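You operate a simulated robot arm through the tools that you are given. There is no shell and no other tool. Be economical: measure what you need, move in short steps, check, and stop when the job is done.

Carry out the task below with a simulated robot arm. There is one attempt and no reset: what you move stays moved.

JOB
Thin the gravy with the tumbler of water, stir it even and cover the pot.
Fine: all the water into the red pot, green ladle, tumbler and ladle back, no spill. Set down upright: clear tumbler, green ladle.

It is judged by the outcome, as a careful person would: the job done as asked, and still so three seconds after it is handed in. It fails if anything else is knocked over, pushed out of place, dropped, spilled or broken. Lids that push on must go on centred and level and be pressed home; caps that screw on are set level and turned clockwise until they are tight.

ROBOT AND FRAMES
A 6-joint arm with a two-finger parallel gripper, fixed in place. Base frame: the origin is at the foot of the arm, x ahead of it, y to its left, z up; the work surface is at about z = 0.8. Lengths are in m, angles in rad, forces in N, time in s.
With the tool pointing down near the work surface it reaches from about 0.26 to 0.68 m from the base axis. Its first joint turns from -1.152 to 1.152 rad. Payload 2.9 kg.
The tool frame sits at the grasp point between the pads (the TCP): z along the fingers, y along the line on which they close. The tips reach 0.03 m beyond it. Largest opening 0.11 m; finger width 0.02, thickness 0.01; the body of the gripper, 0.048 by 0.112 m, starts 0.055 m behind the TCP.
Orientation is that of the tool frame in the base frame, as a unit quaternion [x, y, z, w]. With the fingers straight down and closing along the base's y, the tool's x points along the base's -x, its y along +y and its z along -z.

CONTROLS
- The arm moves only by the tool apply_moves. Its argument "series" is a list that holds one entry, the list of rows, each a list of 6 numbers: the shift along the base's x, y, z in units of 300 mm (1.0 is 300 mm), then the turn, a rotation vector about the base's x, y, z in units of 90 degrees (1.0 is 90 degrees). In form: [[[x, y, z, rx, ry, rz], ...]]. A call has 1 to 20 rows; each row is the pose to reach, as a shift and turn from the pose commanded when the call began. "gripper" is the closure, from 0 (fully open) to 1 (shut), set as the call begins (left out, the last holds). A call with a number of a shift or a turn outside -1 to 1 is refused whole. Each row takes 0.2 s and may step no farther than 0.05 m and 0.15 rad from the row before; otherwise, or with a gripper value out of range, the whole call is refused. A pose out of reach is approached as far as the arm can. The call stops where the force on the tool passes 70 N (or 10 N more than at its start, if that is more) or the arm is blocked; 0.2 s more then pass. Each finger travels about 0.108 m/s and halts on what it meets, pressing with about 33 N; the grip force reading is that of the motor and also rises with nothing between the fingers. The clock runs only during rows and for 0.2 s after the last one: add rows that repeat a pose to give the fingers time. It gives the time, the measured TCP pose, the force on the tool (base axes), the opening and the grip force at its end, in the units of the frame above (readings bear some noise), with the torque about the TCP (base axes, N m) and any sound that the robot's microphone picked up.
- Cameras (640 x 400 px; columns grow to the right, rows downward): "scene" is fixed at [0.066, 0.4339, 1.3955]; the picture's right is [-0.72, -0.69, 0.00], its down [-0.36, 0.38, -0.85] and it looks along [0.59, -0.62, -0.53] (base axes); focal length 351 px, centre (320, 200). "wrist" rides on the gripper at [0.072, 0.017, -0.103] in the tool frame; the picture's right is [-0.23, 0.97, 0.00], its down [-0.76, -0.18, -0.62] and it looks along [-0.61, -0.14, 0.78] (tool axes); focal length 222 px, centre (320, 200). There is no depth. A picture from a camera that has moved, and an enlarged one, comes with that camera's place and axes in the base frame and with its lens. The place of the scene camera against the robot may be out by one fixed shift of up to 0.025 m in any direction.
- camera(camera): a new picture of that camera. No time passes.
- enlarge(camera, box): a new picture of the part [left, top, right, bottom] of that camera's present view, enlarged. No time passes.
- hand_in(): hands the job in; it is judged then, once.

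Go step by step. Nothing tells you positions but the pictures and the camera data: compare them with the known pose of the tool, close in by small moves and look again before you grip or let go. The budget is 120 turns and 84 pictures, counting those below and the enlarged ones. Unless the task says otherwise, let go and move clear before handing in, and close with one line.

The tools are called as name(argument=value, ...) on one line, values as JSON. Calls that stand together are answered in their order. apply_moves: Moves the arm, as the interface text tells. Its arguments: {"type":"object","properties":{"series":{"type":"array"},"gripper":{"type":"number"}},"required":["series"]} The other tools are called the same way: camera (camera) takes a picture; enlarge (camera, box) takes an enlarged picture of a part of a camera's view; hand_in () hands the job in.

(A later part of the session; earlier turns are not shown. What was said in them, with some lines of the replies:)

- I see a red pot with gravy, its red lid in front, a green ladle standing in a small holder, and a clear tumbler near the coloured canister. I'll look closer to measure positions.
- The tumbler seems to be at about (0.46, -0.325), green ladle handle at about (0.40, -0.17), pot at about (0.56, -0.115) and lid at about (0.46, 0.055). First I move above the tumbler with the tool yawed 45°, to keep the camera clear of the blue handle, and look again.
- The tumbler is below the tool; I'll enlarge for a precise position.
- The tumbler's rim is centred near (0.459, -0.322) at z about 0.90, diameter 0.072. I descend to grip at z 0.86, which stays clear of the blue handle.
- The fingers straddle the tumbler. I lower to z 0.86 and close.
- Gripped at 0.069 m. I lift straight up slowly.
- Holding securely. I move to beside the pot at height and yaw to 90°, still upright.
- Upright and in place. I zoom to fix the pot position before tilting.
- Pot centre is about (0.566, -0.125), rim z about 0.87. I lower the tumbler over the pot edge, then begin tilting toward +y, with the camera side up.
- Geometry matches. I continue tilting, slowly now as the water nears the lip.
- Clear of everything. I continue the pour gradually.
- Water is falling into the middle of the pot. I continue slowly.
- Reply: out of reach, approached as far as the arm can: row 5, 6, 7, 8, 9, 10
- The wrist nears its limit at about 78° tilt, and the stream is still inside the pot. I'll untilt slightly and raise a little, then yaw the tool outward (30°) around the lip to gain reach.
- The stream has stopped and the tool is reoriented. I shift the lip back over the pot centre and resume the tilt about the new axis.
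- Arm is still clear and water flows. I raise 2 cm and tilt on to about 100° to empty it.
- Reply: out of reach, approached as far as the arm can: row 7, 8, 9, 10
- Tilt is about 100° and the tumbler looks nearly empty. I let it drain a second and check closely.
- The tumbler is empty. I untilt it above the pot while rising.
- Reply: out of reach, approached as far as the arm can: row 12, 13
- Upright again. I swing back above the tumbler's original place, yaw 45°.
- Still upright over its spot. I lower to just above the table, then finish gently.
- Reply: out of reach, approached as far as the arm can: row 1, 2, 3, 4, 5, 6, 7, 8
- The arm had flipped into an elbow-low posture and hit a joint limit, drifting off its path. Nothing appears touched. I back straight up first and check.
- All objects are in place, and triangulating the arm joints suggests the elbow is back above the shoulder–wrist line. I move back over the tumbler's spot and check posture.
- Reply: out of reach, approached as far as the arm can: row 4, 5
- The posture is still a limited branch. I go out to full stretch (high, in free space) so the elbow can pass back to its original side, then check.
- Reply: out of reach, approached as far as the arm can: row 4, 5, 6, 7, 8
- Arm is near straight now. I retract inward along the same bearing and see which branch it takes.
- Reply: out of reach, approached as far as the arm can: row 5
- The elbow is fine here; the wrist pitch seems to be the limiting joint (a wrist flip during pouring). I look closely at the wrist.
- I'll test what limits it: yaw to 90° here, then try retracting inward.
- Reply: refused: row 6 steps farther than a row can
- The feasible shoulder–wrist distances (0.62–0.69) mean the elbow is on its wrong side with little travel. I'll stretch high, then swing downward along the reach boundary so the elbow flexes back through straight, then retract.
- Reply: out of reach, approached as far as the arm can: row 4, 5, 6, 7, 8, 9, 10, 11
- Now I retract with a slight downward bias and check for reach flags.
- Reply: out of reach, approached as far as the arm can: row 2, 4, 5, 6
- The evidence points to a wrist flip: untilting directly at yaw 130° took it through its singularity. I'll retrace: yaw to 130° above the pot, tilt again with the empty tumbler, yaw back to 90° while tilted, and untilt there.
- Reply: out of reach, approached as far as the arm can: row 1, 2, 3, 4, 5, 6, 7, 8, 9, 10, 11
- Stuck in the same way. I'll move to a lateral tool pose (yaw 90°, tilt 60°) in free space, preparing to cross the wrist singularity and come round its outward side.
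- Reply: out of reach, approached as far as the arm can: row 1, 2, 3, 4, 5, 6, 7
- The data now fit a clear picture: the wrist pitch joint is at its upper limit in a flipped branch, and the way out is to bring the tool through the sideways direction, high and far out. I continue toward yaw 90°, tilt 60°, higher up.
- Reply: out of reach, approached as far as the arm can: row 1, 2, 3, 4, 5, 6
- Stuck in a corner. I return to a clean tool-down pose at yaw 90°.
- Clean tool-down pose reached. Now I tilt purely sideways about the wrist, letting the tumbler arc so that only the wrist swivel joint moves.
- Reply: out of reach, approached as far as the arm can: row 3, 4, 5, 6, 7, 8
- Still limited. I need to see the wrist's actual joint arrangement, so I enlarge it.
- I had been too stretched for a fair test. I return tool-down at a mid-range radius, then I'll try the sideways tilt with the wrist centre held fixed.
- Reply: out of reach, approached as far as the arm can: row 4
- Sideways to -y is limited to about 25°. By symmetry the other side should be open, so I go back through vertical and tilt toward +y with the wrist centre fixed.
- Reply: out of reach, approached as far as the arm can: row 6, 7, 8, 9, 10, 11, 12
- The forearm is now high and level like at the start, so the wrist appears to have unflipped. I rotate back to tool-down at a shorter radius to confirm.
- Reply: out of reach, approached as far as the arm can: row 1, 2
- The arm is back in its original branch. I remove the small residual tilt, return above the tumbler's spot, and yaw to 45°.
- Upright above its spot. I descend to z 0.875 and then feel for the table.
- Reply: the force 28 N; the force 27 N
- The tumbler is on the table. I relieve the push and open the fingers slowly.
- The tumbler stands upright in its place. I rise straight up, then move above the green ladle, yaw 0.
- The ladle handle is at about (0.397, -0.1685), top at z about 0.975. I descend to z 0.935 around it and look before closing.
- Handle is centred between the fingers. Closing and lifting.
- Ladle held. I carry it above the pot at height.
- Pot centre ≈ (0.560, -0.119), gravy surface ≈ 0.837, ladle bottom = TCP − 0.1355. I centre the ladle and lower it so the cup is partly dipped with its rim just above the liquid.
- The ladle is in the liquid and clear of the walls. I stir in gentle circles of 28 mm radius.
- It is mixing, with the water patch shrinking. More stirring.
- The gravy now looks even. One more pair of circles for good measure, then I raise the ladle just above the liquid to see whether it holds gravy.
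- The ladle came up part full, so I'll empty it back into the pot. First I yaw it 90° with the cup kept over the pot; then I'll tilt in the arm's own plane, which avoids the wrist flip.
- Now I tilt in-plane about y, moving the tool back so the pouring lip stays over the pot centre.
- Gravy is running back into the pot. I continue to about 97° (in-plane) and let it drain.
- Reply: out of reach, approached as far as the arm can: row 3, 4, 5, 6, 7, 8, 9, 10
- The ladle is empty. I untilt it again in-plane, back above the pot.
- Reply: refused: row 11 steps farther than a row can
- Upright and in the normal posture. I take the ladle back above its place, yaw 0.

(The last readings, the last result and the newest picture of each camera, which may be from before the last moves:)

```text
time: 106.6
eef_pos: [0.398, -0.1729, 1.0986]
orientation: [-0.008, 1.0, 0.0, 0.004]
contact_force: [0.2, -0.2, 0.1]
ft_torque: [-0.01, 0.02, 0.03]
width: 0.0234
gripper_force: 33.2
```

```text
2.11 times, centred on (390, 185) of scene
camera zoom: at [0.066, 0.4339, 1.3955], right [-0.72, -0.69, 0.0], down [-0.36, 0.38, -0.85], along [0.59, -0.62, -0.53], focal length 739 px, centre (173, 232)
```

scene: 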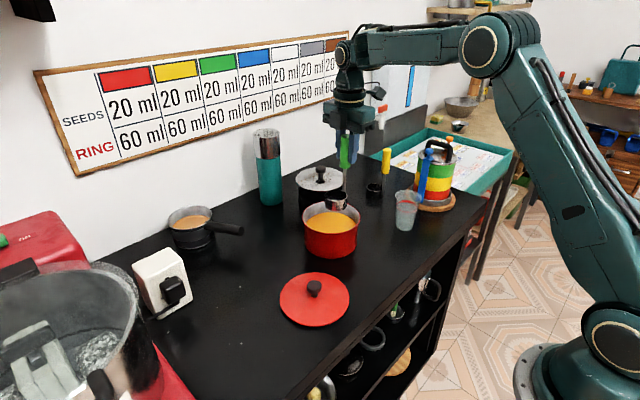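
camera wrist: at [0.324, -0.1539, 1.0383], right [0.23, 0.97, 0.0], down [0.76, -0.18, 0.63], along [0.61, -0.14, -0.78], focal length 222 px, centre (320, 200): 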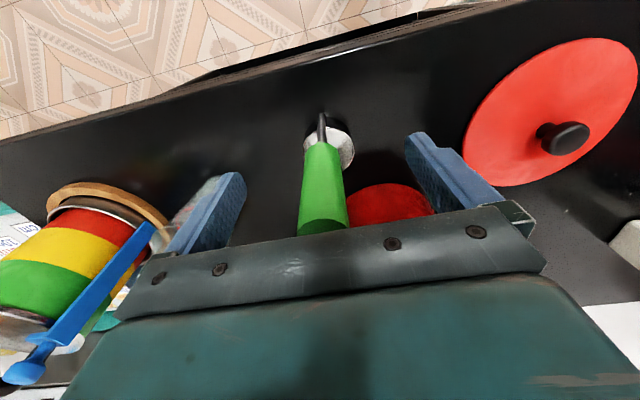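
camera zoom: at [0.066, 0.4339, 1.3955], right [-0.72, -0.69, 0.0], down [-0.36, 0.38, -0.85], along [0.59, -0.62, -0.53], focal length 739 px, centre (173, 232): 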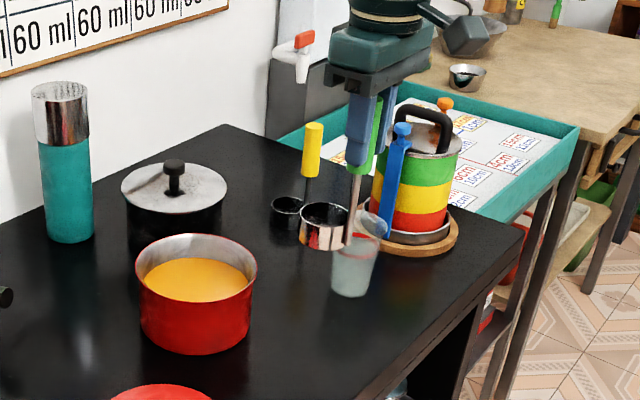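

Empty and vertical. I lower it to just above the table and then feel for contact.

apply_moves(series=[[[0, 0.01, -0.1, 0, 0, 0.01], [0, 0.013, -0.22, 0, 0, 0.01], [0, 0.013, -0.34, 0, 0, 0.01], [0, 0.013, -0.43, 0, 0, 0.01], [0, 0.013, -0.5, 0, 0, 0.01], [0, 0.013, -0.525, 0, 0, 0.01], [0, 0.013, -0.525, 0, 0, 0.01]]])

apply_moves(series=[[[0, 0, -0.01, 0, 0, 0], [0, 0, -0.018, 0, 0, 0], [0, 0, -0.018, 0, 0, 0]]])

apply_moves(series=[[[0, 0, -0.006, 0, 0, 0], [0, 0, -0.006, 0, 0, 0]]])

```text
time: 108.2
eef_pos: [0.3984, -0.1669, 0.9413]
orientation: [-0.017, 1.0, 0.0, 0.004]
contact_force: [-0.5, -0.4, -0.2]
ft_torque: [0.03, 0.03, -0.02]
width: 0.0232
gripper_force: 32.7
```

```text
time: 109.0
eef_pos: [0.3994, -0.1654, 0.9373]
orientation: [-0.017, 1.0, 0.0, 0.004]
contact_force: [-6.3, 1.2, 25.7]
ft_torque: [0.11, 0.36, -0.02]
width: 0.0232
gripper_force: 32.9
```

```text
time: 109.6
eef_pos: [0.398, -0.1661, 0.9335]
orientation: [-0.017, 1.0, -0.001, 0.006]
contact_force: [-0.5, -1.3, 27.8]
ft_torque: [-0.09, -0.4, 0.0]
width: 0.0238
gripper_force: 32.9
```

Contact. I relieve the pressure, open the fingers and look.

apply_moves(series=[[[0, 0, 0.008, 0, 0, 0], [0, 0, 0.008, 0, 0, 0]]])

apply_moves(series=[[[0, 0, 0, 0, 0, 0], [0, 0, 0, 0, 0, 0]]], gripper=0.7)

apply_moves(series=[[[0, 0, 0, 0, 0, 0], [0, 0, 0, 0, 0, 0], [0, 0, 0, 0, 0, 0], [0, 0, 0.1, 0, 0, 0], [0, 0, 0.22, 0, 0, 0], [0, 0, 0.36, 0, 0, 0], [0, 0, 0.5, 0, 0, 0]]], gripper=0)

camera(camera="scene")

```text
time: 110.2
eef_pos: [0.3968, -0.1655, 0.9351]
orientation: [-0.016, 1.0, 0.001, 0.001]
contact_force: [2.6, -0.5, 6.8]
ft_torque: [-0.05, -0.53, 0.05]
width: 0.0232
gripper_force: 33.6
```

```text
time: 110.8
eef_pos: [0.3958, -0.1652, 0.9367]
orientation: [-0.017, 1.0, 0.0, 0.002]
contact_force: [0.6, 0.2, -0.1]
ft_torque: [-0.05, 0.01, -0.03]
width: 0.033
gripper_force: 0.0
```

```text
time: 112.4
eef_pos: [0.3965, -0.1647, 1.0899]
orientation: [-0.016, 1.0, 0.0, 0.002]
contact_force: [0.0, 0.0, -0.4]
ft_torque: [0.02, 0.02, -0.01]
width: 0.1098
gripper_force: 0.2
```

```text
11 pictures are left
```

scene: 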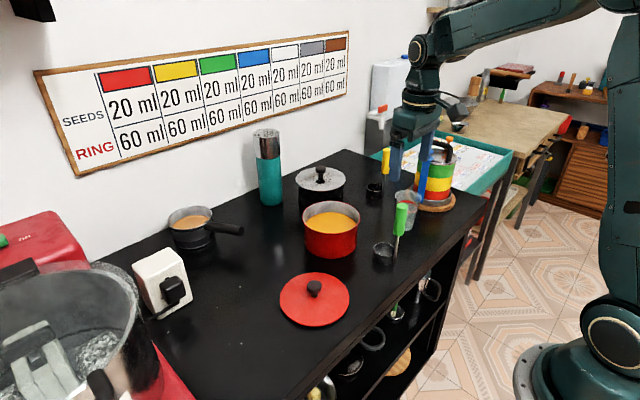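

The ladle stands in place. Now to the lid: I move above it.

apply_moves(series=[[[0.03, 0.12, 0, 0, 0, -0.02], [0.06, 0.25, 0, 0, 0, -0.02], [0.1, 0.38, 0, 0, 0, -0.02], [0.14, 0.51, 0, 0, 0, -0.02], [0.17, 0.63, 0, 0, 0, -0.02], [0.195, 0.733, -0.05, 0, 0, -0.02], [0.195, 0.733, -0.1, 0, 0, -0.02], [0.195, 0.733, -0.1, 0, 0, -0.02]]])

camera(camera="wrist")

```text
time: 114.2
eef_pos: [0.4538, 0.0562, 1.0543]
orientation: [-0.001, 1.0, 0.0, 0.003]
contact_force: [0.1, -0.6, -0.6]
ft_torque: [-0.03, -0.02, 0.0]
width: 0.1101
gripper_force: 0.1
```

```text
10 pictures are left
camera wrist: at [0.3802, 0.0735, 1.1585], right [0.23, 0.97, 0.0], down [0.76, -0.18, 0.63], along [0.61, -0.14, -0.78], focal length 222 px, centre (320, 200)
```

wrist: 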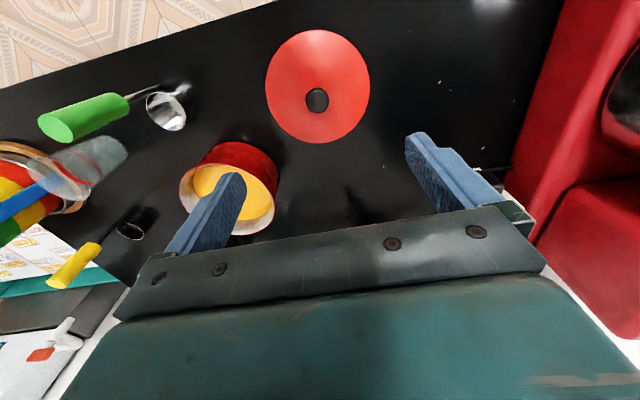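

The knob is near (0.455, 0.0535), top near z 0.85. I descend part-way and measure again.

apply_moves(series=[[[0.004, -0.009, -0.12, 0, 0, 0], [0.004, -0.009, -0.24, 0, 0, 0], [0.004, -0.009, -0.36, 0, 0, 0], [0.004, -0.009, -0.45, 0, 0, 0], [0.004, -0.009, -0.5, 0, 0, 0], [0.004, -0.009, -0.5, 0, 0, 0]]])

camera(camera="wrist")

```text
time: 115.6
eef_pos: [0.458, 0.0528, 0.9056]
orientation: [-0.001, 1.0, 0.0, 0.004]
contact_force: [0.3, 0.4, -0.5]
ft_torque: [-0.04, 0.0, -0.02]
width: 0.1102
gripper_force: 0.0
```

```text
9 pictures are left
camera wrist: at [0.3834, 0.0691, 1.009], right [0.23, 0.97, 0.0], down [0.76, -0.18, 0.63], along [0.61, -0.14, -0.78], focal length 222 px, centre (320, 200)
```

wrist: 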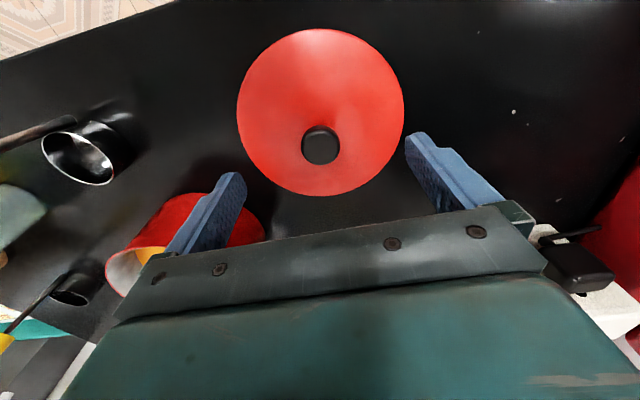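

Accounting for perspective, the lid centre/knob is (0.462, 0.052), knob top z ≈ 0.837, and the pot centre re-solved from three views is (0.570, -0.117), rim z ≈ 0.88. I lower over the knob.

apply_moves(series=[[[0.013, -0.002, -0.08, 0, 0, 0], [0.013, -0.002, -0.15, 0, 0, 0], [0.013, -0.002, -0.2, 0, 0, 0], [0.013, -0.002, -0.2, 0, 0, 0]]])

enlarge(camera="scene", box=[260, 230, 380, 340])

```text
time: 116.6
eef_pos: [0.4607, 0.0515, 0.8453]
orientation: [-0.001, 1.0, 0.0, 0.003]
contact_force: [-0.3, -0.6, -0.3]
ft_torque: [0.01, 0.0, 0.03]
width: 0.1097
gripper_force: 0.2
```

```text
3.64 times, centred on (320, 285) of scene
camera zoom: at [0.066, 0.4339, 1.3955], right [-0.72, -0.69, 0.0], down [-0.36, 0.38, -0.85], along [0.59, -0.62, -0.53], focal length 1277 px, centre (320, -109)
```

zoom: 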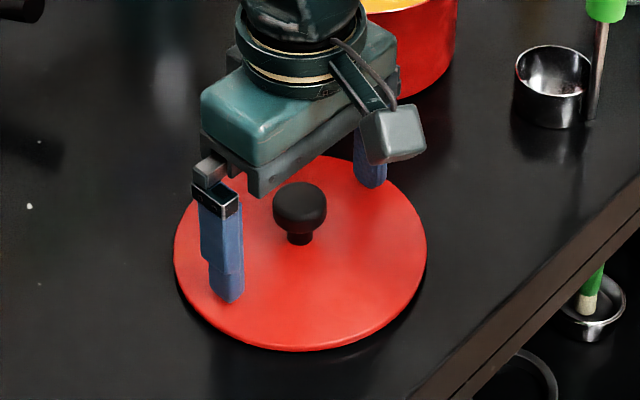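

The knob sits between the fingers. I close and lift slightly to check.

apply_moves(series=[[[0, 0, 0, 0, 0, 0], [0, 0, 0, 0, 0, 0], [0, 0, 0, 0, 0, 0], [0, 0, 0, 0, 0, 0], [0, 0, 0, 0, 0, 0]]], gripper=1)

apply_moves(series=[[[0, 0, 0.03, 0, 0, 0], [0, 0, 0.1, 0, 0, 0], [0, 0, 0.2, 0, 0, 0], [0, 0, 0.32, 0, 0, 0], [0, 0, 0.44, 0, 0, 0], [0, 0, 0.5, 0, 0, 0]]])

camera(camera="wrist")

```text
time: 117.8
eef_pos: [0.4603, 0.052, 0.8468]
orientation: [-0.001, 1.0, 0.0, 0.004]
contact_force: [-0.2, -0.5, -0.2]
ft_torque: [-0.01, -0.01, 0.0]
width: 0.0305
gripper_force: 33.2
```

```text
time: 119.2
eef_pos: [0.4625, 0.0539, 0.997]
orientation: [-0.001, 1.0, -0.001, 0.003]
contact_force: [-0.8, 0.5, -0.7]
ft_torque: [-0.02, 0.02, 0.03]
width: 0.0309
gripper_force: 32.6
```

```text
7 pictures are left
camera wrist: at [0.3895, 0.0698, 1.1003], right [0.23, 0.97, 0.0], down [0.76, -0.18, 0.63], along [0.61, -0.14, -0.78], focal length 222 px, centre (320, 200)
```

wrist: 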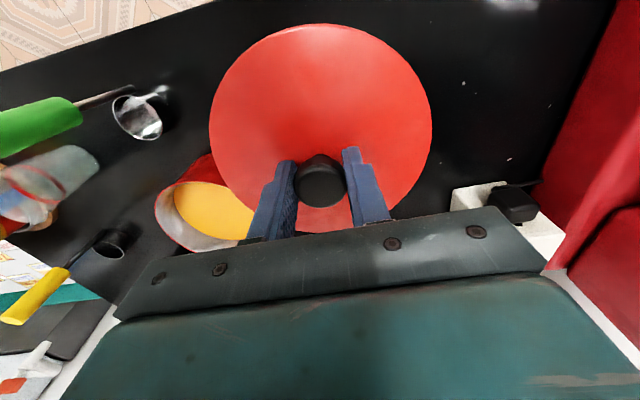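

The lid hangs level, centred on the grip. I carry it above the pot.

apply_moves(series=[[[0.03, -0.05, 0, 0, 0, 0], [0.09, -0.15, 0, 0, 0, 0], [0.15, -0.25, 0, 0, 0, 0], [0.21, -0.35, 0, 0, 0, 0], [0.27, -0.45, 0, 0, 0, 0], [0.33, -0.54, 0, 0, 0, 0], [0.355, -0.572, 0, 0, 0, 0], [0.355, -0.572, 0, 0, 0, 0], [0.355, -0.572, 0, 0, 0, 0]]])

apply_moves(series=[[[0, 0, -0.06, 0, 0, 0], [0, 0, -0.12, 0, 0, 0], [0, 0, -0.16, 0, 0, 0], [0, 0, -0.16, 0, 0, 0]]])

camera(camera="wrist")

enlarge(camera="scene", box=[270, 140, 390, 270])

```text
time: 121.2
eef_pos: [0.5686, -0.1216, 0.9982]
orientation: [-0.001, 1.0, 0.0, 0.003]
contact_force: [0.7, 0.4, -2.0]
ft_torque: [0.0, 0.0, 0.03]
width: 0.0306
gripper_force: 33.0
```

```text
time: 122.2
eef_pos: [0.5673, -0.1195, 0.9477]
orientation: [0.0, 1.0, 0.0, 0.003]
contact_force: [-0.2, 0.6, -0.5]
ft_torque: [0.01, -0.03, 0.02]
width: 0.031
gripper_force: 32.9
```

```text
6 pictures are left
camera wrist: at [0.4942, -0.1028, 1.0528], right [0.23, 0.97, 0.0], down [0.76, -0.18, 0.63], along [0.61, -0.14, -0.78], focal length 222 px, centre (320, 200)
```

wrist: 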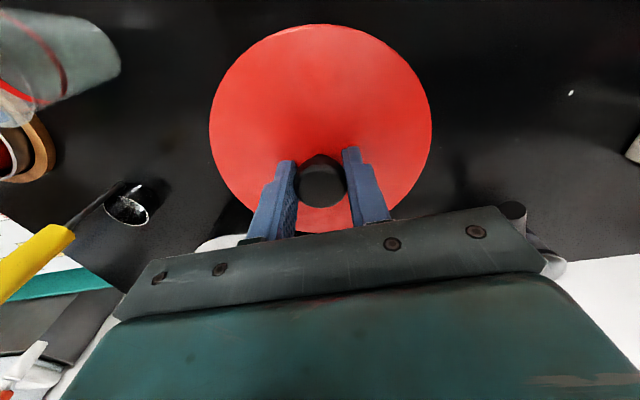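

```text
3.08 times, centred on (330, 205) of scene
camera zoom: at [0.066, 0.4339, 1.3955], right [-0.72, -0.69, 0.0], down [-0.36, 0.38, -0.85], along [0.59, -0.62, -0.53], focal length 1080 px, centre (289, 185)
```

zoom: 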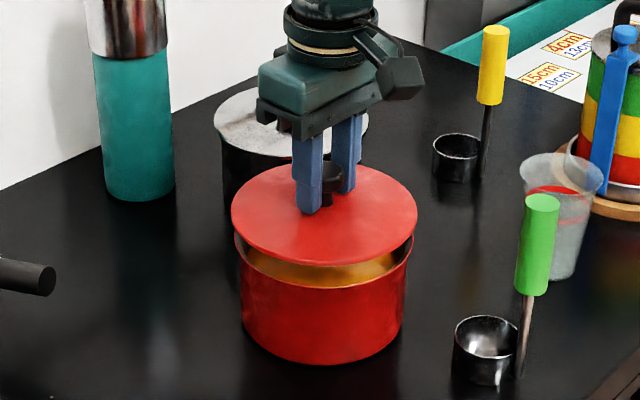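

Alignment looks good in both views. I lower gently until it touches.

apply_moves(series=[[[0.003, 0.002, -0.03, 0, 0, 0], [0.003, 0.002, -0.05, 0, 0, 0], [0.003, 0.002, -0.05, 0, 0, 0]]])

apply_moves(series=[[[0, 0, -0.01, 0, 0, 0], [0, 0, -0.02, 0, 0, 0], [0, 0, -0.02, 0, 0, 0]]])

enlarge(camera="scene", box=[270, 140, 390, 270])

```text
time: 123.0
eef_pos: [0.5693, -0.1195, 0.9324]
orientation: [-0.002, 1.0, 0.0, 0.003]
contact_force: [-0.1, 0.1, -0.3]
ft_torque: [-0.01, 0.01, -0.01]
width: 0.0307
gripper_force: 32.7
```

```text
time: 123.8
eef_pos: [0.569, -0.1187, 0.9276]
orientation: [-0.001, 1.0, 0.0, 0.004]
contact_force: [-0.9, -0.2, -2.5]
ft_torque: [0.0, 0.01, 0.01]
width: 0.031
gripper_force: 32.7
```

```text
3.08 times, centred on (330, 205) of scene
camera zoom: at [0.066, 0.4339, 1.3955], right [-0.72, -0.69, 0.0], down [-0.36, 0.38, -0.85], along [0.59, -0.62, -0.53], focal length 1080 px, centre (289, 185)
```

zoom: 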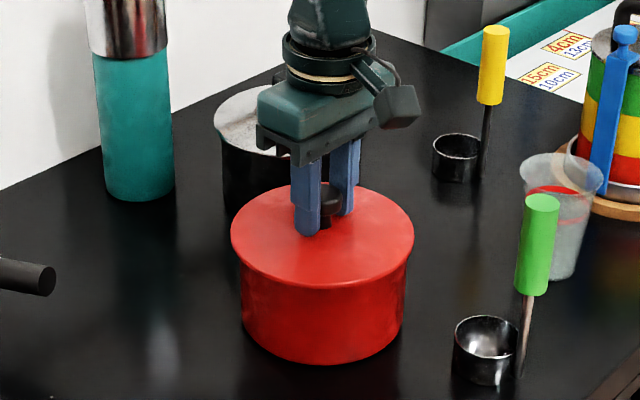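

Nicely aligned and almost seated. I continue down in small steps to feel the contact.

apply_moves(series=[[[0, 0, -0.01, 0, 0, 0], [0, 0, -0.01, 0, 0, 0]]])

apply_moves(series=[[[0, 0, -0.01, 0, 0, 0], [0, 0, -0.01, 0, 0, 0]]])

apply_moves(series=[[[0, 0, -0.01, 0, 0, 0], [0, 0, -0.01, 0, 0, 0]]])

```text
time: 124.4
eef_pos: [0.5683, -0.1207, 0.9267]
orientation: [-0.001, 1.0, 0.001, 0.005]
contact_force: [-3.8, 1.6, 19.0]
ft_torque: [0.0, 0.38, 0.0]
width: 0.0308
gripper_force: 33.3
```

```text
time: 125.0
eef_pos: [0.5694, -0.1183, 0.9229]
orientation: [-0.002, 1.0, 0.0, 0.006]
contact_force: [-3.0, 2.4, 31.6]
ft_torque: [0.02, 0.01, -0.01]
width: 0.0307
gripper_force: 32.8
```

```text
time: 125.6
eef_pos: [0.5702, -0.1213, 0.9218]
orientation: [-0.001, 1.0, -0.001, 0.007]
contact_force: [1.1, 1.8, 31.0]
ft_torque: [0.01, -0.23, 0.0]
width: 0.0307
gripper_force: 33.2
```

Contact made at about 30 N. I release, rise, close the fingers, and will press straight down on the knob top to seat it fully.

apply_moves(series=[[[0, 0, 0.012, 0, 0, 0], [0, 0, 0.012, 0, 0, 0]]])

apply_moves(series=[[[0, 0, 0, 0, 0, 0], [0, 0, 0, 0, 0, 0], [0, 0, 0, 0, 0, 0], [0, 0, 0.06, 0, 0, 0], [0, 0, 0.14, 0, 0, 0], [0, 0, 0.2, 0, 0, 0]]], gripper=0.4)

enlarge(camera="scene", box=[270, 140, 390, 270])

```text
time: 126.2
eef_pos: [0.5682, -0.1199, 0.9211]
orientation: [-0.001, 1.0, 0.0, 0.003]
contact_force: [5.6, -1.6, 11.7]
ft_torque: [-0.05, -0.75, -0.01]
width: 0.0308
gripper_force: 33.1
```

```text
time: 127.6
eef_pos: [0.5679, -0.1194, 0.9802]
orientation: [-0.001, 1.0, 0.0, 0.003]
contact_force: [-0.1, 0.2, 0.4]
ft_torque: [-0.03, 0.01, 0.01]
width: 0.0658
gripper_force: 0.1
```

```text
3.08 times, centred on (330, 205) of scene
camera zoom: at [0.066, 0.4339, 1.3955], right [-0.72, -0.69, 0.0], down [-0.36, 0.38, -0.85], along [0.59, -0.62, -0.53], focal length 1080 px, centre (289, 185)
```

zoom: 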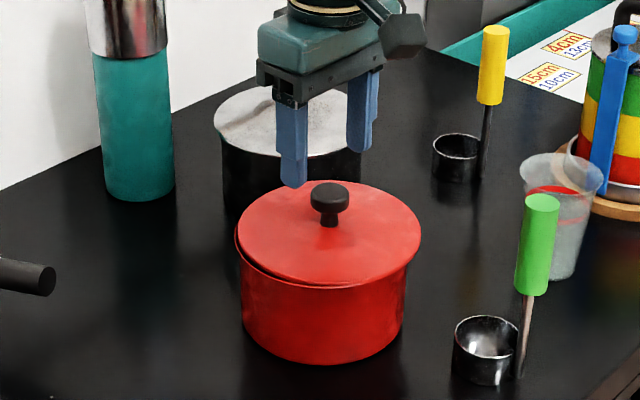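

The lid seems slightly shifted toward -y after release. I check from the wrist camera.

enlarge(camera="wrist", box=[200, 20, 440, 240])

```text
1.82 times, centred on (320, 130) of wrist
camera zoom: at [0.4945, -0.1034, 1.0839], right [0.23, 0.97, 0.0], down [0.76, -0.18, 0.63], along [0.61, -0.14, -0.78], focal length 404 px, centre (320, 327)
```

zoom: 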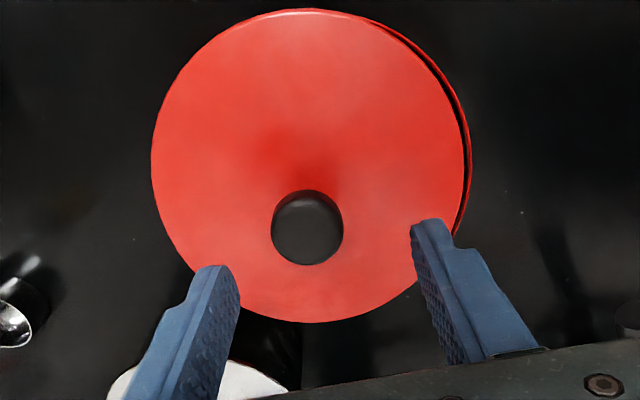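

The pot rim shows about 4–5 mm on the +y side, so the lid needs to go +y by that much. I regrip the knob at y = -0.1225, lift slightly and set it down again with light contact.

apply_moves(series=[[[0.003, -0.01, -0.06, 0, 0, 0], [0.003, -0.01, -0.14, 0, 0, 0], [0.003, -0.01, -0.193, 0, 0, 0], [0.003, -0.01, -0.193, 0, 0, 0]]])

apply_moves(series=[[[0, 0, 0, 0, 0, 0], [0, 0, 0, 0, 0, 0], [0, 0, 0, 0, 0, 0], [0, 0, 0.01, 0, 0, 0], [0, 0, 0.025, 0, 0, 0], [0, 0, 0.025, 0, 0, 0]]], gripper=1)

enlarge(camera="wrist", box=[200, 0, 440, 240])

```text
time: 128.6
eef_pos: [0.5707, -0.1211, 0.9218]
orientation: [-0.001, 1.0, 0.0, 0.003]
contact_force: [-0.1, 0.1, 0.4]
ft_torque: [-0.04, 0.02, 0.0]
width: 0.0661
gripper_force: 0.0
```

```text
time: 130.0
eef_pos: [0.5691, -0.1223, 0.9297]
orientation: [-0.001, 1.0, 0.0, 0.003]
contact_force: [-1.1, 0.2, -1.5]
ft_torque: [0.0, 0.0, 0.01]
width: 0.0307
gripper_force: 32.9
```

```text
1.67 times, centred on (320, 120) of wrist
camera zoom: at [0.4959, -0.1049, 1.0336], right [0.23, 0.97, 0.0], down [0.76, -0.18, 0.63], along [0.61, -0.14, -0.78], focal length 370 px, centre (320, 333)
```

zoom: 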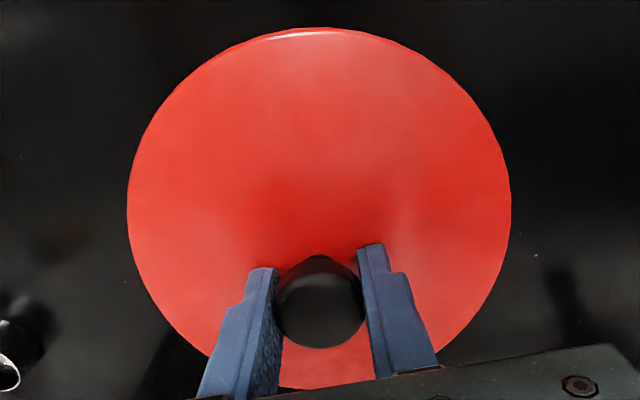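

Now no rim shows on any side: centred. I lower in tiny steps to light contact.

apply_moves(series=[[[0, 0, -0.008, 0, 0, 0], [0, 0, -0.008, 0, 0, 0]]])

apply_moves(series=[[[0, 0, -0.006, 0, 0, 0], [0, 0, -0.006, 0, 0, 0]]])

apply_moves(series=[[[0, 0, -0.006, 0, 0, 0], [0, 0, -0.006, 0, 0, 0]]])

```text
time: 130.6
eef_pos: [0.5692, -0.1226, 0.9293]
orientation: [0.0, 1.0, 0.0, 0.002]
contact_force: [-0.1, 0.0, -1.7]
ft_torque: [0.0, 0.0, -0.03]
width: 0.0305
gripper_force: 33.3
```

```text
time: 131.2
eef_pos: [0.5695, -0.1231, 0.9263]
orientation: [-0.001, 1.0, 0.001, 0.003]
contact_force: [-0.3, 0.7, -1.5]
ft_torque: [0.0, -0.03, 0.0]
width: 0.0307
gripper_force: 32.9
```

```text
time: 131.8
eef_pos: [0.5685, -0.122, 0.9257]
orientation: [-0.001, 1.0, 0.0, 0.003]
contact_force: [0.1, 0.1, -1.1]
ft_torque: [0.02, -0.03, -0.01]
width: 0.0309
gripper_force: 32.8
```

apply_moves(series=[[[0, 0, -0.006, 0, 0, 0], [0, 0, -0.006, 0, 0, 0]]])

apply_moves(series=[[[0, 0, -0.006, 0, 0, 0], [0, 0, -0.006, 0, 0, 0]]])

apply_moves(series=[[[0, 0, -0.006, 0, 0, 0], [0, 0, -0.006, 0, 0, 0]]])

```text
time: 132.4
eef_pos: [0.5708, -0.1241, 0.9238]
orientation: [-0.001, 1.0, 0.0, 0.003]
contact_force: [0.3, -0.4, -0.9]
ft_torque: [0.01, 0.02, -0.02]
width: 0.0308
gripper_force: 33.0
```

```text
time: 133.0
eef_pos: [0.571, -0.1239, 0.9224]
orientation: [-0.001, 1.0, 0.0, 0.004]
contact_force: [-0.3, -0.5, -1.8]
ft_torque: [-0.01, 0.01, 0.02]
width: 0.0308
gripper_force: 33.1
```

```text
time: 133.6
eef_pos: [0.5701, -0.1233, 0.9222]
orientation: [-0.001, 1.0, 0.0, 0.005]
contact_force: [-0.1, -2.9, 14.6]
ft_torque: [0.03, 0.79, 0.02]
width: 0.0307
gripper_force: 33.7
```

Light contact at the centred position. I press a little further while holding it centred.

apply_moves(series=[[[0, 0, -0.007, 0.0, -0.004, 0], [0, 0, -0.007, 0, -0.004, 0]]])

apply_moves(series=[[[0, 0, -0.007, 0, 0, 0], [0, 0, -0.007, 0, 0, 0]]])

```text
time: 134.2
eef_pos: [0.571, -0.1234, 0.9216]
orientation: [-0.001, 1.0, 0.0, 0.009]
contact_force: [-5.8, -0.2, 32.1]
ft_torque: [-0.03, 0.06, 0.0]
width: 0.0308
gripper_force: 32.7
```

```text
time: 134.8
eef_pos: [0.5711, -0.1225, 0.9214]
orientation: [-0.001, 1.0, 0.0, 0.01]
contact_force: [-9.8, -0.6, 40.2]
ft_torque: [0.07, 0.41, -0.03]
width: 0.0306
gripper_force: 32.5
```

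The lid is firm on the rim at 40 N. I relieve the force, level the tool, and release gently.

apply_moves(series=[[[0, 0, 0.008, 0, 0.005, 0], [0, 0, 0.014, 0, 0.01, 0], [0, 0, 0.014, 0, 0.01, 0]]])

```text
time: 135.6
eef_pos: [0.5703, -0.1218, 0.9209]
orientation: [-0.001, 1.0, 0.0, -0.001]
contact_force: [3.9, -1.9, 10.2]
ft_torque: [-0.06, -0.97, -0.18]
width: 0.0307
gripper_force: 33.3
```

apply_moves(series=[[[0, 0, 0.004, 0, -0.004, 0], [0, 0, 0.004, 0, -0.004, 0]]])

```text
time: 136.2
eef_pos: [0.5697, -0.1225, 0.9212]
orientation: [-0.002, 1.0, 0.001, 0.0]
contact_force: [1.1, 1.3, 3.5]
ft_torque: [-0.18, 0.11, 0.05]
width: 0.0306
gripper_force: 32.9
```

Forces are now near zero. I open the fingers a little, rise clear, then close and press from above on the knob.

apply_moves(series=[[[0, 0, 0, 0, 0, 0], [0, 0, 0, 0, 0, 0]]], gripper=0.65)

apply_moves(series=[[[0, 0, 0, 0, 0, 0], [0, 0, 0.05, 0, 0, 0], [0, 0, 0.13, 0, 0, 0], [0, 0, 0.2, 0, 0, 0]]], gripper=0.4)

apply_moves(series=[[[0, 0, 0, 0, 0, 0], [0, 0, 0, 0, 0, 0], [0, 0, 0, 0, 0, 0], [0, 0, 0, 0, 0, 0]]], gripper=1)

```text
time: 136.8
eef_pos: [0.5683, -0.1219, 0.9219]
orientation: [-0.001, 1.0, 0.001, 0.001]
contact_force: [0.2, -0.8, 0.0]
ft_torque: [-0.03, 0.03, 0.02]
width: 0.0385
gripper_force: 0.1
```

```text
time: 137.8
eef_pos: [0.5696, -0.1258, 0.9813]
orientation: [0.0, 1.0, 0.001, 0.002]
contact_force: [0.5, 0.3, 1.0]
ft_torque: [0.0, 0.03, -0.01]
width: 0.0661
gripper_force: 0.1
```

```text
time: 138.8
eef_pos: [0.5692, -0.1253, 0.9807]
orientation: [-0.001, 1.0, 0.0, 0.002]
contact_force: [-0.7, 0.5, 0.3]
ft_torque: [-0.02, 0.01, 0.02]
width: 0.0
gripper_force: 32.5
```

Fingers shut. I come down onto the knob centre and press in small steps.

apply_moves(series=[[[0, 0.007, -0.05, 0, 0, 0], [0, 0.007, -0.09, 0, 0, 0], [0, 0.007, -0.1, 0, 0, 0]]])

apply_moves(series=[[[0, 0, -0.01, 0, 0, 0], [0, 0, -0.01, 0, 0, 0]]])

apply_moves(series=[[[0, 0, -0.01, 0, 0, 0], [0, 0, -0.01, 0, 0, 0]]])

```text
time: 139.6
eef_pos: [0.5706, -0.1227, 0.9551]
orientation: [0.0, 1.0, 0.001, 0.004]
contact_force: [-11.7, 1.4, 31.4]
ft_torque: [0.03, 0.56, 0.07]
width: 0.0003
gripper_force: 32.8
```

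```text
time: 140.2
eef_pos: [0.5707, -0.1202, 0.9548]
orientation: [0.0, 1.0, 0.0, 0.006]
contact_force: [-18.1, -0.5, 53.3]
ft_torque: [0.01, 0.84, 0.15]
width: 0.0
gripper_force: 33.0
```

```text
time: 140.6
eef_pos: [0.5732, -0.1228, 0.9554]
orientation: [0.0, 1.0, -0.002, 0.008]
contact_force: [0.4, -1.1, 5.8]
ft_torque: [0.0, 0.05, -0.03]
width: 0.0
gripper_force: 33.1
stopped in row 2: the force on the tool passed its limit at 72 N (the readings are from after the stop); the commanded pose is now the measured one
```

The lid took over 70 N without moving: it is home. I rise clear and use the last picture to check.

apply_moves(series=[[[0, 0, 0.06, 0, 0, 0], [0, 0, 0.18, 0, 0, 0], [-0.08, 0, 0.3, 0, 0, 0], [-0.18, 0, 0.42, 0, 0, 0], [-0.28, 0, 0.5, 0, 0, 0], [-0.38, 0, 0.55, 0, 0, 0]]], gripper=0.5)

enlarge(camera="scene", box=[260, 140, 450, 280])

```text
time: 142.0
eef_pos: [0.4559, -0.1219, 1.1211]
orientation: [-0.001, 1.0, -0.001, 0.006]
contact_force: [-0.4, -0.6, 0.7]
ft_torque: [0.0, 0.01, -0.01]
width: 0.0552
gripper_force: 0.0
```

```text
2.86 times, centred on (355, 210) of scene
camera zoom: at [0.066, 0.4339, 1.3955], right [-0.72, -0.69, 0.0], down [-0.36, 0.38, -0.85], along [0.59, -0.62, -0.53], focal length 1003 px, centre (220, 171)
```

zoom: 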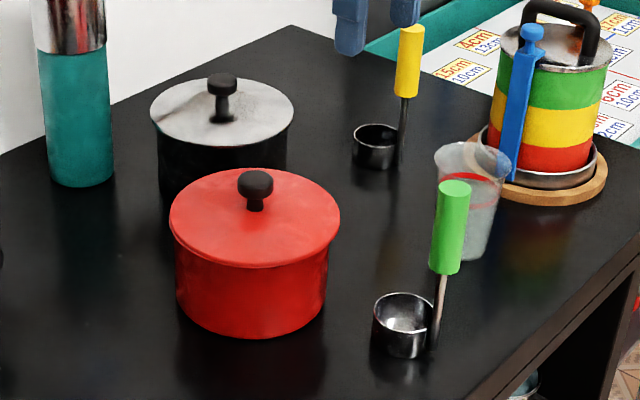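

The lid looks level and centred with no gap, and the tumbler and ladle stand upright in their places. The arm is clear, so I hand in.

hand_in()

```text
The job is handed in.
```

I poured the tumbler of water into the red pot and stirred the gravy with the green ladle until it looked even. I saw no spills. I tipped the gravy left in the ladle back into the pot, and the tumbler and ladle are upright in their places. The lid is on level, within about 2 mm of centre, and did not move when pressed with about 70 N.
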